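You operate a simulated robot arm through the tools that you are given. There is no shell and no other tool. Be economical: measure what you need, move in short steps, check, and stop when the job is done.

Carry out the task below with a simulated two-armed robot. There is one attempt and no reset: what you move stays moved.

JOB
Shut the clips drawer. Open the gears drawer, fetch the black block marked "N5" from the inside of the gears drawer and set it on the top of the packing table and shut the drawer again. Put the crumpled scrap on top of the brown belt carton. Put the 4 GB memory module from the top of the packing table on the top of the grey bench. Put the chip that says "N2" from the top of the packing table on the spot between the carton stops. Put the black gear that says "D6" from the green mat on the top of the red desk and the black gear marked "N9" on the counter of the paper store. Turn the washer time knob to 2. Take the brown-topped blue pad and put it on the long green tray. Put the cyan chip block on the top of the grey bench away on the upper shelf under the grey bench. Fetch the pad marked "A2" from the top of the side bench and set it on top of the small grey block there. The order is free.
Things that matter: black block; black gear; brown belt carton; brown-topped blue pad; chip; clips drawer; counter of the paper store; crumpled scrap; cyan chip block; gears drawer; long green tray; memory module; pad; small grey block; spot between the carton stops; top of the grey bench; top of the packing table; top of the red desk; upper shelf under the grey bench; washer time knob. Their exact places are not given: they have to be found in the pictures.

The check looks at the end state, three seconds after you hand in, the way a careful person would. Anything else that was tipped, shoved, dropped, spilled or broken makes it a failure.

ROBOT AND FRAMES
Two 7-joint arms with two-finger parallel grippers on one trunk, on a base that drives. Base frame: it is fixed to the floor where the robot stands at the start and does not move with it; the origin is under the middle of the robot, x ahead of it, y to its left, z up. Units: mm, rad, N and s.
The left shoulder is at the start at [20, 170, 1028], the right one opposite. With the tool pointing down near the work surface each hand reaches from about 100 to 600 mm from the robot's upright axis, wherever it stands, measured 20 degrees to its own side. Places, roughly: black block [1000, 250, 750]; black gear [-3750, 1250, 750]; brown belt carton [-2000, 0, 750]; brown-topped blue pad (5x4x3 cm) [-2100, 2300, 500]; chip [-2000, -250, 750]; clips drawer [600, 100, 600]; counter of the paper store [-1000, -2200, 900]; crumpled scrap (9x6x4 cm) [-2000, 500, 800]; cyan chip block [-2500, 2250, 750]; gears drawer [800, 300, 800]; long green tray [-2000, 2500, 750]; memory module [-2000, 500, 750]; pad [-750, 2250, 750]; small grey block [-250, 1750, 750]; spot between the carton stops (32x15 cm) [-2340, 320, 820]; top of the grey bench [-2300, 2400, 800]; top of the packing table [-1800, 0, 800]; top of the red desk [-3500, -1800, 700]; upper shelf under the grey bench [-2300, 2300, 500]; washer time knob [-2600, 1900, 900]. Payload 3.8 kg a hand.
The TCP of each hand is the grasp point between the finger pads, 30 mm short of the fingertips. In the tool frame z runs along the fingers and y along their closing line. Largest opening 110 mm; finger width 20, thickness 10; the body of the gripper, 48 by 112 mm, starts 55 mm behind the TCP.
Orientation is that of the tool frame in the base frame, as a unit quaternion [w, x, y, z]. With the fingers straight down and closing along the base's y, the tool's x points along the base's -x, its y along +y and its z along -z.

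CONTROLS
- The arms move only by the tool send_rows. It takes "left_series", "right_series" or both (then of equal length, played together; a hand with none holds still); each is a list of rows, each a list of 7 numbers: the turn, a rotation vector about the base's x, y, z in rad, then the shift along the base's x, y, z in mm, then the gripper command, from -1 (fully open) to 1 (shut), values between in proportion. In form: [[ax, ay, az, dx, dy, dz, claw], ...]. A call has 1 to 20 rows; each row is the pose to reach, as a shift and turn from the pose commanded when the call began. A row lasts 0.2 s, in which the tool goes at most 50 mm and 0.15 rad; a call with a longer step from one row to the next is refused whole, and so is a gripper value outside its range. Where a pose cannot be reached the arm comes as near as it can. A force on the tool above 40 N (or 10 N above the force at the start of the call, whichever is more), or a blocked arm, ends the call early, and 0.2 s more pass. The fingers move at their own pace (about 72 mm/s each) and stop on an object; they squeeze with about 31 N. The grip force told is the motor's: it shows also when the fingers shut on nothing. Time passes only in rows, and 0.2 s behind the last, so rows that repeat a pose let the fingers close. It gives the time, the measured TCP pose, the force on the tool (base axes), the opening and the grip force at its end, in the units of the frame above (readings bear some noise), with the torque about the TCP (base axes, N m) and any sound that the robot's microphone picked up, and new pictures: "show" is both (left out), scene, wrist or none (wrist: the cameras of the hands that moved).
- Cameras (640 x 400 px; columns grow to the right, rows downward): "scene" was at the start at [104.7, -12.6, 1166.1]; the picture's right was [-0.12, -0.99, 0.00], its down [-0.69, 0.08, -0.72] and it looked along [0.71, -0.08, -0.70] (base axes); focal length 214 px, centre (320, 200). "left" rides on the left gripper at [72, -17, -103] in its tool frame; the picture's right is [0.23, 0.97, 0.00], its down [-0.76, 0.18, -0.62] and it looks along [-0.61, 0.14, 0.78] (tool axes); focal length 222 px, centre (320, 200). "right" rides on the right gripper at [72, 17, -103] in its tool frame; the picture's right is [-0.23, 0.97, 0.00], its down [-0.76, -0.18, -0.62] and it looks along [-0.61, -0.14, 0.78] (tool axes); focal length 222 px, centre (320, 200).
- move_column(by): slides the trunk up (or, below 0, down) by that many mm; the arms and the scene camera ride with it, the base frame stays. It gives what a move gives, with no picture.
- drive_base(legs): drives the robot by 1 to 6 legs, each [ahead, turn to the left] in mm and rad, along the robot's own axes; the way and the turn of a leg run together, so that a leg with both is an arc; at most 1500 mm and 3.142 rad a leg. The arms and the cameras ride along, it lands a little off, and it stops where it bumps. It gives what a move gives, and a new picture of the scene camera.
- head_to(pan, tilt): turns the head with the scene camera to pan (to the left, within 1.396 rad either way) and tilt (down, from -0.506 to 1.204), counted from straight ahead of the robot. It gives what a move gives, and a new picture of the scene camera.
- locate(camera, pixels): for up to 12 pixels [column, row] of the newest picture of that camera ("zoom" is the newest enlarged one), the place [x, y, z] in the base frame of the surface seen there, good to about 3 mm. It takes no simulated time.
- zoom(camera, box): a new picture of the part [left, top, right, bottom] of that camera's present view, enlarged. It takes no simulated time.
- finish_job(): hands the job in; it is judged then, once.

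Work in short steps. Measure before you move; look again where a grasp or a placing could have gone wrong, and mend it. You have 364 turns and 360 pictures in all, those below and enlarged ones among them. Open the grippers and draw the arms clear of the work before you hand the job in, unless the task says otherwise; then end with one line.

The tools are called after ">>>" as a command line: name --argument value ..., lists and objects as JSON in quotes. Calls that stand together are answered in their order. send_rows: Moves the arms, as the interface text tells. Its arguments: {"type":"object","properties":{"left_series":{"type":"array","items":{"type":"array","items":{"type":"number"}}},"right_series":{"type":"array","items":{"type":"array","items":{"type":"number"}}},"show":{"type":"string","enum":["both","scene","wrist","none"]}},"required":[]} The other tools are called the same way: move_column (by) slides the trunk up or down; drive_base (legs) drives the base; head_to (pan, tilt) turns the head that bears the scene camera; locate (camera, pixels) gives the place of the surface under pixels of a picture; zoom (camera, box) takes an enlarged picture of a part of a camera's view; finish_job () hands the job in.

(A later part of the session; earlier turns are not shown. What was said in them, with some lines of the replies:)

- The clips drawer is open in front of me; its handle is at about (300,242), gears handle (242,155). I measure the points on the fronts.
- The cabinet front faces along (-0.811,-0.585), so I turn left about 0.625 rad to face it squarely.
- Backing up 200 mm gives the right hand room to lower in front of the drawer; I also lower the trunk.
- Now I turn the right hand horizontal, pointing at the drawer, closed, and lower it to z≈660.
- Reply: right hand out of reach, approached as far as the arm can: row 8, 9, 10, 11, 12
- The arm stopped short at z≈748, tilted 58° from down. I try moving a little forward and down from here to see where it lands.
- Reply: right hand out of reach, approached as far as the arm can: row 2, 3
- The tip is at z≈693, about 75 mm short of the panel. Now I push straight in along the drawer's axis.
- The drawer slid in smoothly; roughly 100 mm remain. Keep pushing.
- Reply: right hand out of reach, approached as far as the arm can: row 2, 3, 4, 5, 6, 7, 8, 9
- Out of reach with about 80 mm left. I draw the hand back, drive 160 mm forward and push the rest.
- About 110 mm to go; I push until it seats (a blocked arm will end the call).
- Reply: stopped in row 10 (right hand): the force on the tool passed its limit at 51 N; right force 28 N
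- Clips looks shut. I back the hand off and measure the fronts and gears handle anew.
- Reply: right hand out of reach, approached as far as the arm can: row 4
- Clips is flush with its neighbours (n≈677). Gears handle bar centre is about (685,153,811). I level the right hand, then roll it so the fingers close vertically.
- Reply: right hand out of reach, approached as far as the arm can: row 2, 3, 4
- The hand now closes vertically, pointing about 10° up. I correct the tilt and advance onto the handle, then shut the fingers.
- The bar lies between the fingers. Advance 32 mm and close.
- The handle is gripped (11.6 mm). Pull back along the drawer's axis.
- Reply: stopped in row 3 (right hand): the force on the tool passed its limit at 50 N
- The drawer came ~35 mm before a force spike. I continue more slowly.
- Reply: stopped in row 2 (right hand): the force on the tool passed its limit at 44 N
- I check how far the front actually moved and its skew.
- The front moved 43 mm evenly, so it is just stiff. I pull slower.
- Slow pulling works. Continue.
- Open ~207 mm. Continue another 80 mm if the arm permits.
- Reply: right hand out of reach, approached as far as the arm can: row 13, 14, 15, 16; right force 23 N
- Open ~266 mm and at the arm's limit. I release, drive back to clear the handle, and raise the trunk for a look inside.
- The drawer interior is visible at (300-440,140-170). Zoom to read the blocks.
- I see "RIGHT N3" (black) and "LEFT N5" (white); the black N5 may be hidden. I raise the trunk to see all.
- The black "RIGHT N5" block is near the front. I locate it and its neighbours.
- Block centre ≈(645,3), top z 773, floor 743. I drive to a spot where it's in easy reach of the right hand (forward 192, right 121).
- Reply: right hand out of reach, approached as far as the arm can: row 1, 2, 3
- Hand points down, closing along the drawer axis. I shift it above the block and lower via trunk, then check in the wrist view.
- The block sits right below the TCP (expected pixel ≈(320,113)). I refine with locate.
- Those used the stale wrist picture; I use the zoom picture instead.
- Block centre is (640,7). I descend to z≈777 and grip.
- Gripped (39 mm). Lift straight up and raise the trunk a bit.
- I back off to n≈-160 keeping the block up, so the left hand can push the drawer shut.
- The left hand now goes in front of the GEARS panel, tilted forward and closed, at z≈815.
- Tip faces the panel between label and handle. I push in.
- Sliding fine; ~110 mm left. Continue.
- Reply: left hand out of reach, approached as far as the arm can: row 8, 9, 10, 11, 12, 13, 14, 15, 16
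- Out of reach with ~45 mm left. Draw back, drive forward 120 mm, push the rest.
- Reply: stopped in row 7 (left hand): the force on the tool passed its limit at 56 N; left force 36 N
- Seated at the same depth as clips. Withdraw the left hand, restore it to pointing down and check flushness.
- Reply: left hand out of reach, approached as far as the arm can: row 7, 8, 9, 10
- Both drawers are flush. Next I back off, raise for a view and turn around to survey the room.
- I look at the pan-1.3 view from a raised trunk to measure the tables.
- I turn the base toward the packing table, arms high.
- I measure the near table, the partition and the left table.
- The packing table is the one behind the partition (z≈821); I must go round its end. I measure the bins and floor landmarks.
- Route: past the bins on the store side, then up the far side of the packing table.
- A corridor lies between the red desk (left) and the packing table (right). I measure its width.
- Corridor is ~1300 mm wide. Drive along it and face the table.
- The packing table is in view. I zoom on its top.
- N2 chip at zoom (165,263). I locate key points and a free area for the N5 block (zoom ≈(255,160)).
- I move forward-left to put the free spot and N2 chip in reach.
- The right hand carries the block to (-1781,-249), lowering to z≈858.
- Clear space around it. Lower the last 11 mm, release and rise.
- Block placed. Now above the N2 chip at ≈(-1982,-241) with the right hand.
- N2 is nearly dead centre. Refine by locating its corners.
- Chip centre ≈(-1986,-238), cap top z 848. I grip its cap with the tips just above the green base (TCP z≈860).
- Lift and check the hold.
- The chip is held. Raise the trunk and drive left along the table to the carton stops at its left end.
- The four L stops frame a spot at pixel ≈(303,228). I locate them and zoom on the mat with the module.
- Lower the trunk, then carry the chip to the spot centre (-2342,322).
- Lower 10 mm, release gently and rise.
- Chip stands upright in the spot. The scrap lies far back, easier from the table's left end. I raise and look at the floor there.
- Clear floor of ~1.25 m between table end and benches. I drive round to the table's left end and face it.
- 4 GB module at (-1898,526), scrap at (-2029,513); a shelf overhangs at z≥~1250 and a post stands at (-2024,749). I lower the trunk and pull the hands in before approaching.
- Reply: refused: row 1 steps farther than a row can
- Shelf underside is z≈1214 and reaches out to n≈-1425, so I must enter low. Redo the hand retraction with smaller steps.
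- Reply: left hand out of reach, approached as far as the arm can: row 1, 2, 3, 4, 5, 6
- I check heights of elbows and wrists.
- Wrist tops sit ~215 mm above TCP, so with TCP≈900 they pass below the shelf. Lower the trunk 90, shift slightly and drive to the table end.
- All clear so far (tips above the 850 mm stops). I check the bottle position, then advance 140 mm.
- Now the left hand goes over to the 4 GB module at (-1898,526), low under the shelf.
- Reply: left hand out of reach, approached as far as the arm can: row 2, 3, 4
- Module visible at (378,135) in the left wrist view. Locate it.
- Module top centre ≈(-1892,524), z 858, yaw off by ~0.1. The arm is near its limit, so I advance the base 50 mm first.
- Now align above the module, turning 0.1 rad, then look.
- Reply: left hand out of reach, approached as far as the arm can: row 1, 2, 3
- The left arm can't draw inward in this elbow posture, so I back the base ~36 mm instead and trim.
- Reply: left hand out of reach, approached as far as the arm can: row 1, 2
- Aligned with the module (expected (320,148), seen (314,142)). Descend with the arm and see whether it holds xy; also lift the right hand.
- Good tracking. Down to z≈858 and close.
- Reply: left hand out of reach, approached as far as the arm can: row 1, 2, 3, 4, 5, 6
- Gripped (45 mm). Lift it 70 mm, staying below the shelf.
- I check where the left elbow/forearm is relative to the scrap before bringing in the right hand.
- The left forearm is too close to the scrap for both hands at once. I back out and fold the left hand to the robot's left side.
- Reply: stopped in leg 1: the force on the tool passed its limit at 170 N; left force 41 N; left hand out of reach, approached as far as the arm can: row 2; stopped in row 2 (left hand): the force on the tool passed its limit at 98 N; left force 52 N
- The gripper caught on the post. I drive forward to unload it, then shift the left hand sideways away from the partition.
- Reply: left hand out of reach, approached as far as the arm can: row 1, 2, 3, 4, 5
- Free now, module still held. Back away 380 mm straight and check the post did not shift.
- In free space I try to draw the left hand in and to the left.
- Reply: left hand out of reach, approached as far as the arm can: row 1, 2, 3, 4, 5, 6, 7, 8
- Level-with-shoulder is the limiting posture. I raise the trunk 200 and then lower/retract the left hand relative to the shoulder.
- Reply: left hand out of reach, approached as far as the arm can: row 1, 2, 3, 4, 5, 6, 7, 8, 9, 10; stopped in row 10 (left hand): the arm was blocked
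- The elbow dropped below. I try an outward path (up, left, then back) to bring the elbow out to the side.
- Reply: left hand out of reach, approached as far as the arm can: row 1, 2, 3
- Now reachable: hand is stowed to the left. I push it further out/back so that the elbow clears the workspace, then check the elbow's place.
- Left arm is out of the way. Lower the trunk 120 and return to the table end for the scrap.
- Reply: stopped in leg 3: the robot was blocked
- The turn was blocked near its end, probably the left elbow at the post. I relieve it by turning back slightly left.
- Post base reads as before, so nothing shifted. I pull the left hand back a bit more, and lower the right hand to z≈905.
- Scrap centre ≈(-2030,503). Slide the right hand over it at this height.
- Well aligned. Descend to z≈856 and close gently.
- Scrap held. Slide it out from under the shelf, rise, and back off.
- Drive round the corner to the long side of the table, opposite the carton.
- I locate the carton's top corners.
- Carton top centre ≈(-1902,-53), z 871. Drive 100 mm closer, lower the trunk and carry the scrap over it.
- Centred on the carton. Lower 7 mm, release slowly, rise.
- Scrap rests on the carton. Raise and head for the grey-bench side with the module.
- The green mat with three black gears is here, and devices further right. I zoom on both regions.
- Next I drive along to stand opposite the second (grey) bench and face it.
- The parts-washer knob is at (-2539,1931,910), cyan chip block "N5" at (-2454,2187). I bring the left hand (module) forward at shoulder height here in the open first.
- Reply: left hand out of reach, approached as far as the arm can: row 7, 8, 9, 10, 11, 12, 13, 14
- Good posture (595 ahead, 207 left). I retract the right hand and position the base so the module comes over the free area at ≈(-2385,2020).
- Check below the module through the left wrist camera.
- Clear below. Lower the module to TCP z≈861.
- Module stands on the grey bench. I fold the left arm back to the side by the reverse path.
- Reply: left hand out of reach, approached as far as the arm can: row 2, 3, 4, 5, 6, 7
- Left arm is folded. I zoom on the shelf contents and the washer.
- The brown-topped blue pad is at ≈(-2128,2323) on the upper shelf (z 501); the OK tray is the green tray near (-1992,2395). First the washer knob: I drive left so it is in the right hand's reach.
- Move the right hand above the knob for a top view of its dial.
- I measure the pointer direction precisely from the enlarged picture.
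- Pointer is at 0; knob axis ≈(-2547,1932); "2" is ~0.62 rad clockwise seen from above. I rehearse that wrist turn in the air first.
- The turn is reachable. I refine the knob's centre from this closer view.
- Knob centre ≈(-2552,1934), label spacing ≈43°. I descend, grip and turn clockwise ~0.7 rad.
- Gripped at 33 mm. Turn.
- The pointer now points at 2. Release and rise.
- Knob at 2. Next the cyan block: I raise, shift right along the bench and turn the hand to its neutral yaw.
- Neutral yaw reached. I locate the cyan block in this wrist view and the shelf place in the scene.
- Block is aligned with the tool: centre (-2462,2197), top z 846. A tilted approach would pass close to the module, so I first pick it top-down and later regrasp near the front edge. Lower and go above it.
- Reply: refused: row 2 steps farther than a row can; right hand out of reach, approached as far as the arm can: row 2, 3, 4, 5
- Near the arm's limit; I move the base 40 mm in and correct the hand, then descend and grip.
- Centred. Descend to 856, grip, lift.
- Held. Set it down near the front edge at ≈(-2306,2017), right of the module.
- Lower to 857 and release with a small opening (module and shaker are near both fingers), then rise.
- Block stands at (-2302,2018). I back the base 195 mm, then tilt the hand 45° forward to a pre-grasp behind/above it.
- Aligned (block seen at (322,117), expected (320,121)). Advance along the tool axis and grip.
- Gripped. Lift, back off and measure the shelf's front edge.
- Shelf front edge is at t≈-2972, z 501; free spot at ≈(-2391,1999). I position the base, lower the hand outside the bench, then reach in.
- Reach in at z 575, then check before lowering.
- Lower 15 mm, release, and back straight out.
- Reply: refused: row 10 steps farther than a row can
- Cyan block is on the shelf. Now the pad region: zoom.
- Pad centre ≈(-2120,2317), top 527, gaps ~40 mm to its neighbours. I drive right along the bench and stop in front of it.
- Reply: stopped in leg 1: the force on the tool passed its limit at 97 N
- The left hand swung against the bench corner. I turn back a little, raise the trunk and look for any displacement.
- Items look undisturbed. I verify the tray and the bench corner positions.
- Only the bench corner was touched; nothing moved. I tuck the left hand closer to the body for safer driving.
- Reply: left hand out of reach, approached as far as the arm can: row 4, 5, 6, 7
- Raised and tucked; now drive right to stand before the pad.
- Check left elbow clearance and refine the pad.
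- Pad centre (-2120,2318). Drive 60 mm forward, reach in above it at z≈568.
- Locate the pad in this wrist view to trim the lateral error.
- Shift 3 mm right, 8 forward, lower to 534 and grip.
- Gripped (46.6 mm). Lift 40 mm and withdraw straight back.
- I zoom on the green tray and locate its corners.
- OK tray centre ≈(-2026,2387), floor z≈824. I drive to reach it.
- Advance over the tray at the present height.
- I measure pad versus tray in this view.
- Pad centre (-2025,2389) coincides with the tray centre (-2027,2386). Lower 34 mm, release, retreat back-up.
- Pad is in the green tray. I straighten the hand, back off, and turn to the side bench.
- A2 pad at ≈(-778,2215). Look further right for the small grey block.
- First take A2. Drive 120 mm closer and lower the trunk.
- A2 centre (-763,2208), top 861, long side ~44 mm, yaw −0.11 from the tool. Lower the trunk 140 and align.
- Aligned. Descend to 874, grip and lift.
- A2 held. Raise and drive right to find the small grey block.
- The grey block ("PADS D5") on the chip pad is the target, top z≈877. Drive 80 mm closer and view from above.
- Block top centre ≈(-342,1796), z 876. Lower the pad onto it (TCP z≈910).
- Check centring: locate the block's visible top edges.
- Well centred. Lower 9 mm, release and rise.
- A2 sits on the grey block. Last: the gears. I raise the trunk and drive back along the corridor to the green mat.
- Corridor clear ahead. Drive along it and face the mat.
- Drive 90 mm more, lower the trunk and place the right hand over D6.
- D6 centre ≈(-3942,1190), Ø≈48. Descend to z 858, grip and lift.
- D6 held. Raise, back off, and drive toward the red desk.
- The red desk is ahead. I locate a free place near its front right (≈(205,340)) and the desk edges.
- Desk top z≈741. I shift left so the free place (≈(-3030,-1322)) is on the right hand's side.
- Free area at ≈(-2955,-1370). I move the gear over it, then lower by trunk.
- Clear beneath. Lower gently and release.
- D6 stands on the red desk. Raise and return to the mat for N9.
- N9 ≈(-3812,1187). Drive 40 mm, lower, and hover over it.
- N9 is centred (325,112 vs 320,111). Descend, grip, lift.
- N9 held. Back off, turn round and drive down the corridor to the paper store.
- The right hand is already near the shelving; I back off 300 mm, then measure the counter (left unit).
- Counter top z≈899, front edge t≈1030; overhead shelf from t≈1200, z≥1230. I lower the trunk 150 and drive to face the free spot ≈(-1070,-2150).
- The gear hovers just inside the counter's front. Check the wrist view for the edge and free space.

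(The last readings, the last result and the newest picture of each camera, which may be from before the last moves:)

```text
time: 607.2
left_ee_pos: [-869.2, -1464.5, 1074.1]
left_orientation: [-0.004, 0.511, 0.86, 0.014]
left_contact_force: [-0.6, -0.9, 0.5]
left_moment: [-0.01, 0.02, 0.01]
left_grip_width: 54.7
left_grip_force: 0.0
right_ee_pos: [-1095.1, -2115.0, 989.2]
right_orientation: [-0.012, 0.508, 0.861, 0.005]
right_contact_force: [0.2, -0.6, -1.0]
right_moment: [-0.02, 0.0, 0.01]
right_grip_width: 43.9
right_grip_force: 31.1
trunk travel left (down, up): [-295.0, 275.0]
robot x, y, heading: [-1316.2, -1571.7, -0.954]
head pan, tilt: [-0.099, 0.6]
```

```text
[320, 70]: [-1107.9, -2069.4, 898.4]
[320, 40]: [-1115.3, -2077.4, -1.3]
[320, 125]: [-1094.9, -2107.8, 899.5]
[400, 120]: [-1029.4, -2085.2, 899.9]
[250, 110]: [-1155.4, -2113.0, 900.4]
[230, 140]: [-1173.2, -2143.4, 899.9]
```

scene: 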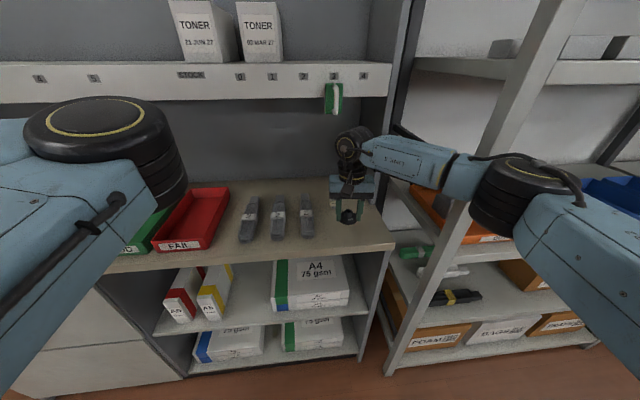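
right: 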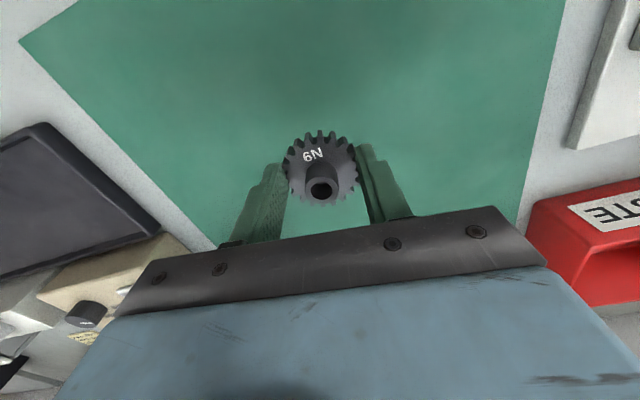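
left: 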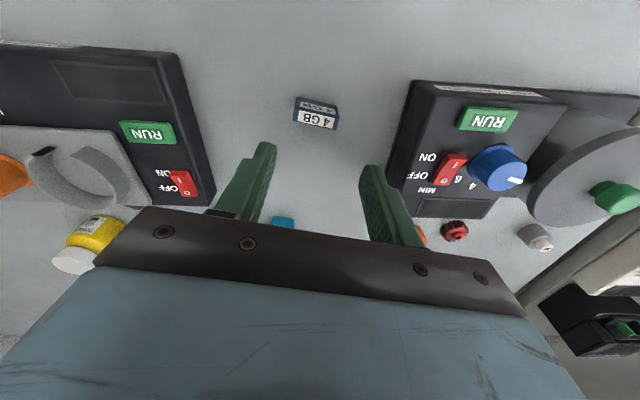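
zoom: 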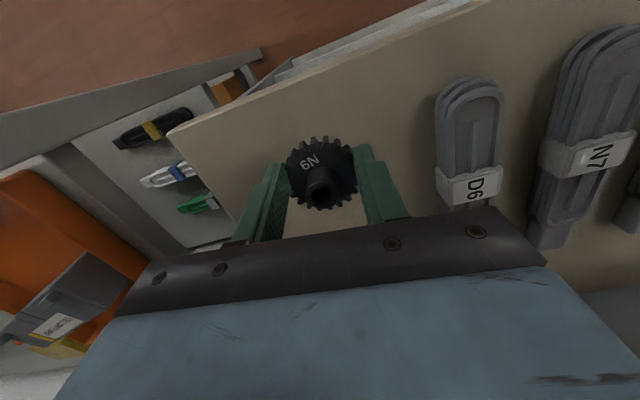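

Move 30 mm further in and 8 mm left, lower to z≈936.

>>> send_rows --right_series '[[0, 0, 0, 12, -10, 0, 1], [0, 0, 0, 24, -19, 0, 1], [0, 0, 0, 24, -19, -25, 1], [0, 0, 0, 24, -19, -46, 1], [0, 0, 0, 24, -19, -52, 1]]' --show "wrist"

```text
time: 608.4
left_ee_pos: [-868.3, -1466.7, 1074.2]
left_orientation: [-0.005, 0.51, 0.86, 0.014]
left_contact_force: [-0.8, 0.1, 0.8]
left_moment: [0.02, 0.03, 0.02]
left_grip_width: 54.9
left_grip_force: 0.0
right_ee_pos: [-1073.1, -2134.4, 937.5]
right_orientation: [-0.012, 0.507, 0.862, 0.005]
right_contact_force: [0.1, -0.8, -0.8]
right_moment: [0.02, -0.02, 0.0]
right_grip_width: 43.9
right_grip_force: 31.4
trunk travel left (down, up): [-295.0, 275.0]
robot x, y, heading: [-1317.1, -1573.1, -0.948]
head pan, tilt: [-0.099, 0.6]
```

right: 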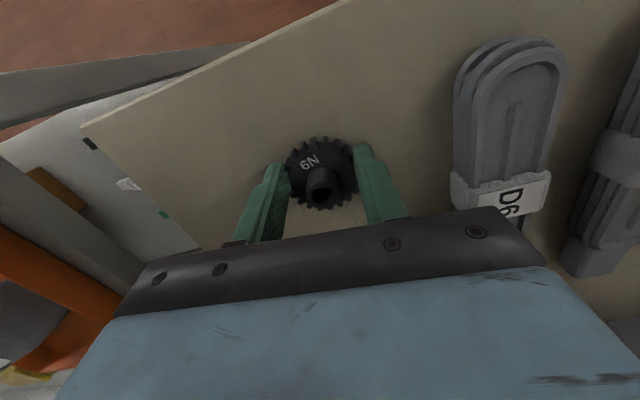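

Lower 3 mm, release, rise.

>>> send_rows --right_series '[[0, 0, 0, 0, 0, -3, 1], [0, 0, 0, 0, 0, -4, 1], [0, 0, 0, 0, 0, -4, 0.3], [0, 0, 0, 0, 0, -4, 0], [0, 0, 0, 0, 0, -4, -0.05], [0, 0, 0, 0, 0, 25, -0.05], [0, 0, 0, 0, 0, 55, -0.05], [0, 0, 0, -12, 17, 60, -0.05], [0, 0, 0, -35, 48, 60, -0.05]]' --show "wrist"

```text
time: 610.4
left_ee_pos: [-869.5, -1465.8, 1072.9]
left_orientation: [-0.003, 0.511, 0.86, 0.013]
left_contact_force: [0.0, 0.2, 0.5]
left_moment: [0.0, -0.06, -0.01]
left_grip_width: 54.8
left_grip_force: 0.1
right_ee_pos: [-1106.8, -2084.5, 996.6]
right_orientation: [-0.012, 0.507, 0.862, 0.004]
right_contact_force: [-0.3, -0.2, -0.2]
right_moment: [0.01, -0.01, -0.01]
right_grip_width: 57.8
right_grip_force: 0.0
trunk travel left (down, up): [-295.0, 275.0]
robot x, y, heading: [-1318.5, -1574.7, -0.951]
head pan, tilt: [-0.099, 0.6]
```

right: 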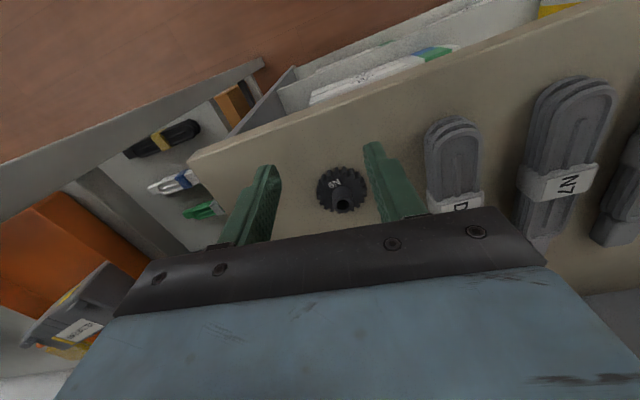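

N9 lies flat on the counter. Back away and open both grippers.

>>> drive_base --legs '[[-350, 0]]'

>>> send_rows --left_series '[[0, 0, 0, 0, 0, 0, -1], [0, 0, 0, 0, 0, 0, -1], [0, 0, 0, 0, 0, 0, -1]]' --right_series '[[0, 0, 0, 0, 0, 0, -1], [0, 0, 0, 0, 0, 0, -1], [0, 0, 0, 0, 0, 0, -1]]' --show "none"

```text
time: 612.7
left_ee_pos: [-1073.4, -1177.4, 1073.8]
left_orientation: [-0.004, 0.511, 0.86, 0.013]
left_contact_force: [0.6, 0.7, 1.2]
left_moment: [-0.03, 0.0, 0.01]
left_grip_width: 54.9
left_grip_force: 0.1
right_ee_pos: [-1311.2, -1798.2, 995.6]
right_orientation: [-0.013, 0.508, 0.861, 0.004]
right_contact_force: [0.5, 0.0, 0.0]
right_moment: [0.0, -0.01, 0.06]
right_grip_width: 57.8
right_grip_force: 0.0
trunk travel left (down, up): [-295.0, 275.0]
robot x, y, heading: [-1520.9, -1289.6, -0.955]
head pan, tilt: [-0.099, 0.6]
```

scene: 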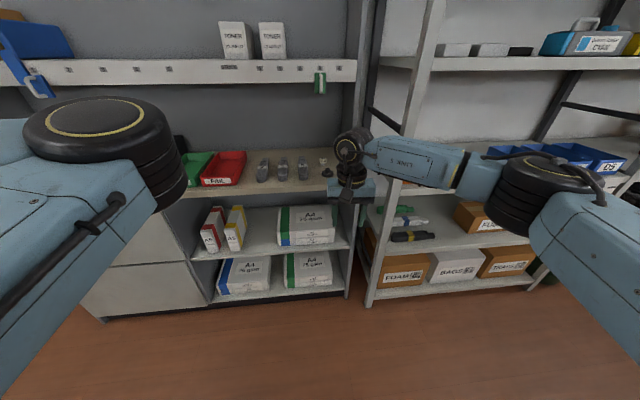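

```text
time: 613.5
left_ee_pos: [-1073.7, -1178.8, 1073.6]
left_orientation: [-0.004, 0.511, 0.859, 0.014]
left_contact_force: [-0.3, 0.1, 0.2]
left_moment: [-0.03, 0.0, 0.0]
left_grip_width: 109.9
left_grip_force: 0.0
right_ee_pos: [-1310.5, -1797.6, 997.2]
right_orientation: [-0.012, 0.508, 0.861, 0.005]
right_contact_force: [-0.6, -0.1, 0.0]
right_moment: [0.03, 0.03, 0.01]
right_grip_width: 110.2
right_grip_force: 0.0
trunk travel left (down, up): [-295.0, 275.0]
robot x, y, heading: [-1520.5, -1286.0, -0.948]
head pan, tilt: [-0.099, 0.6]
```

All sub-tasks are done, the grippers are open and both arms are clear of the work. Handing in.

>>> finish_job

```text
The job is handed in.
```

All parts of the job are done and handed in; along the way the left hand struck the partition post on the packing table and a corner of the grey bench, and I saw nothing displaced by either.
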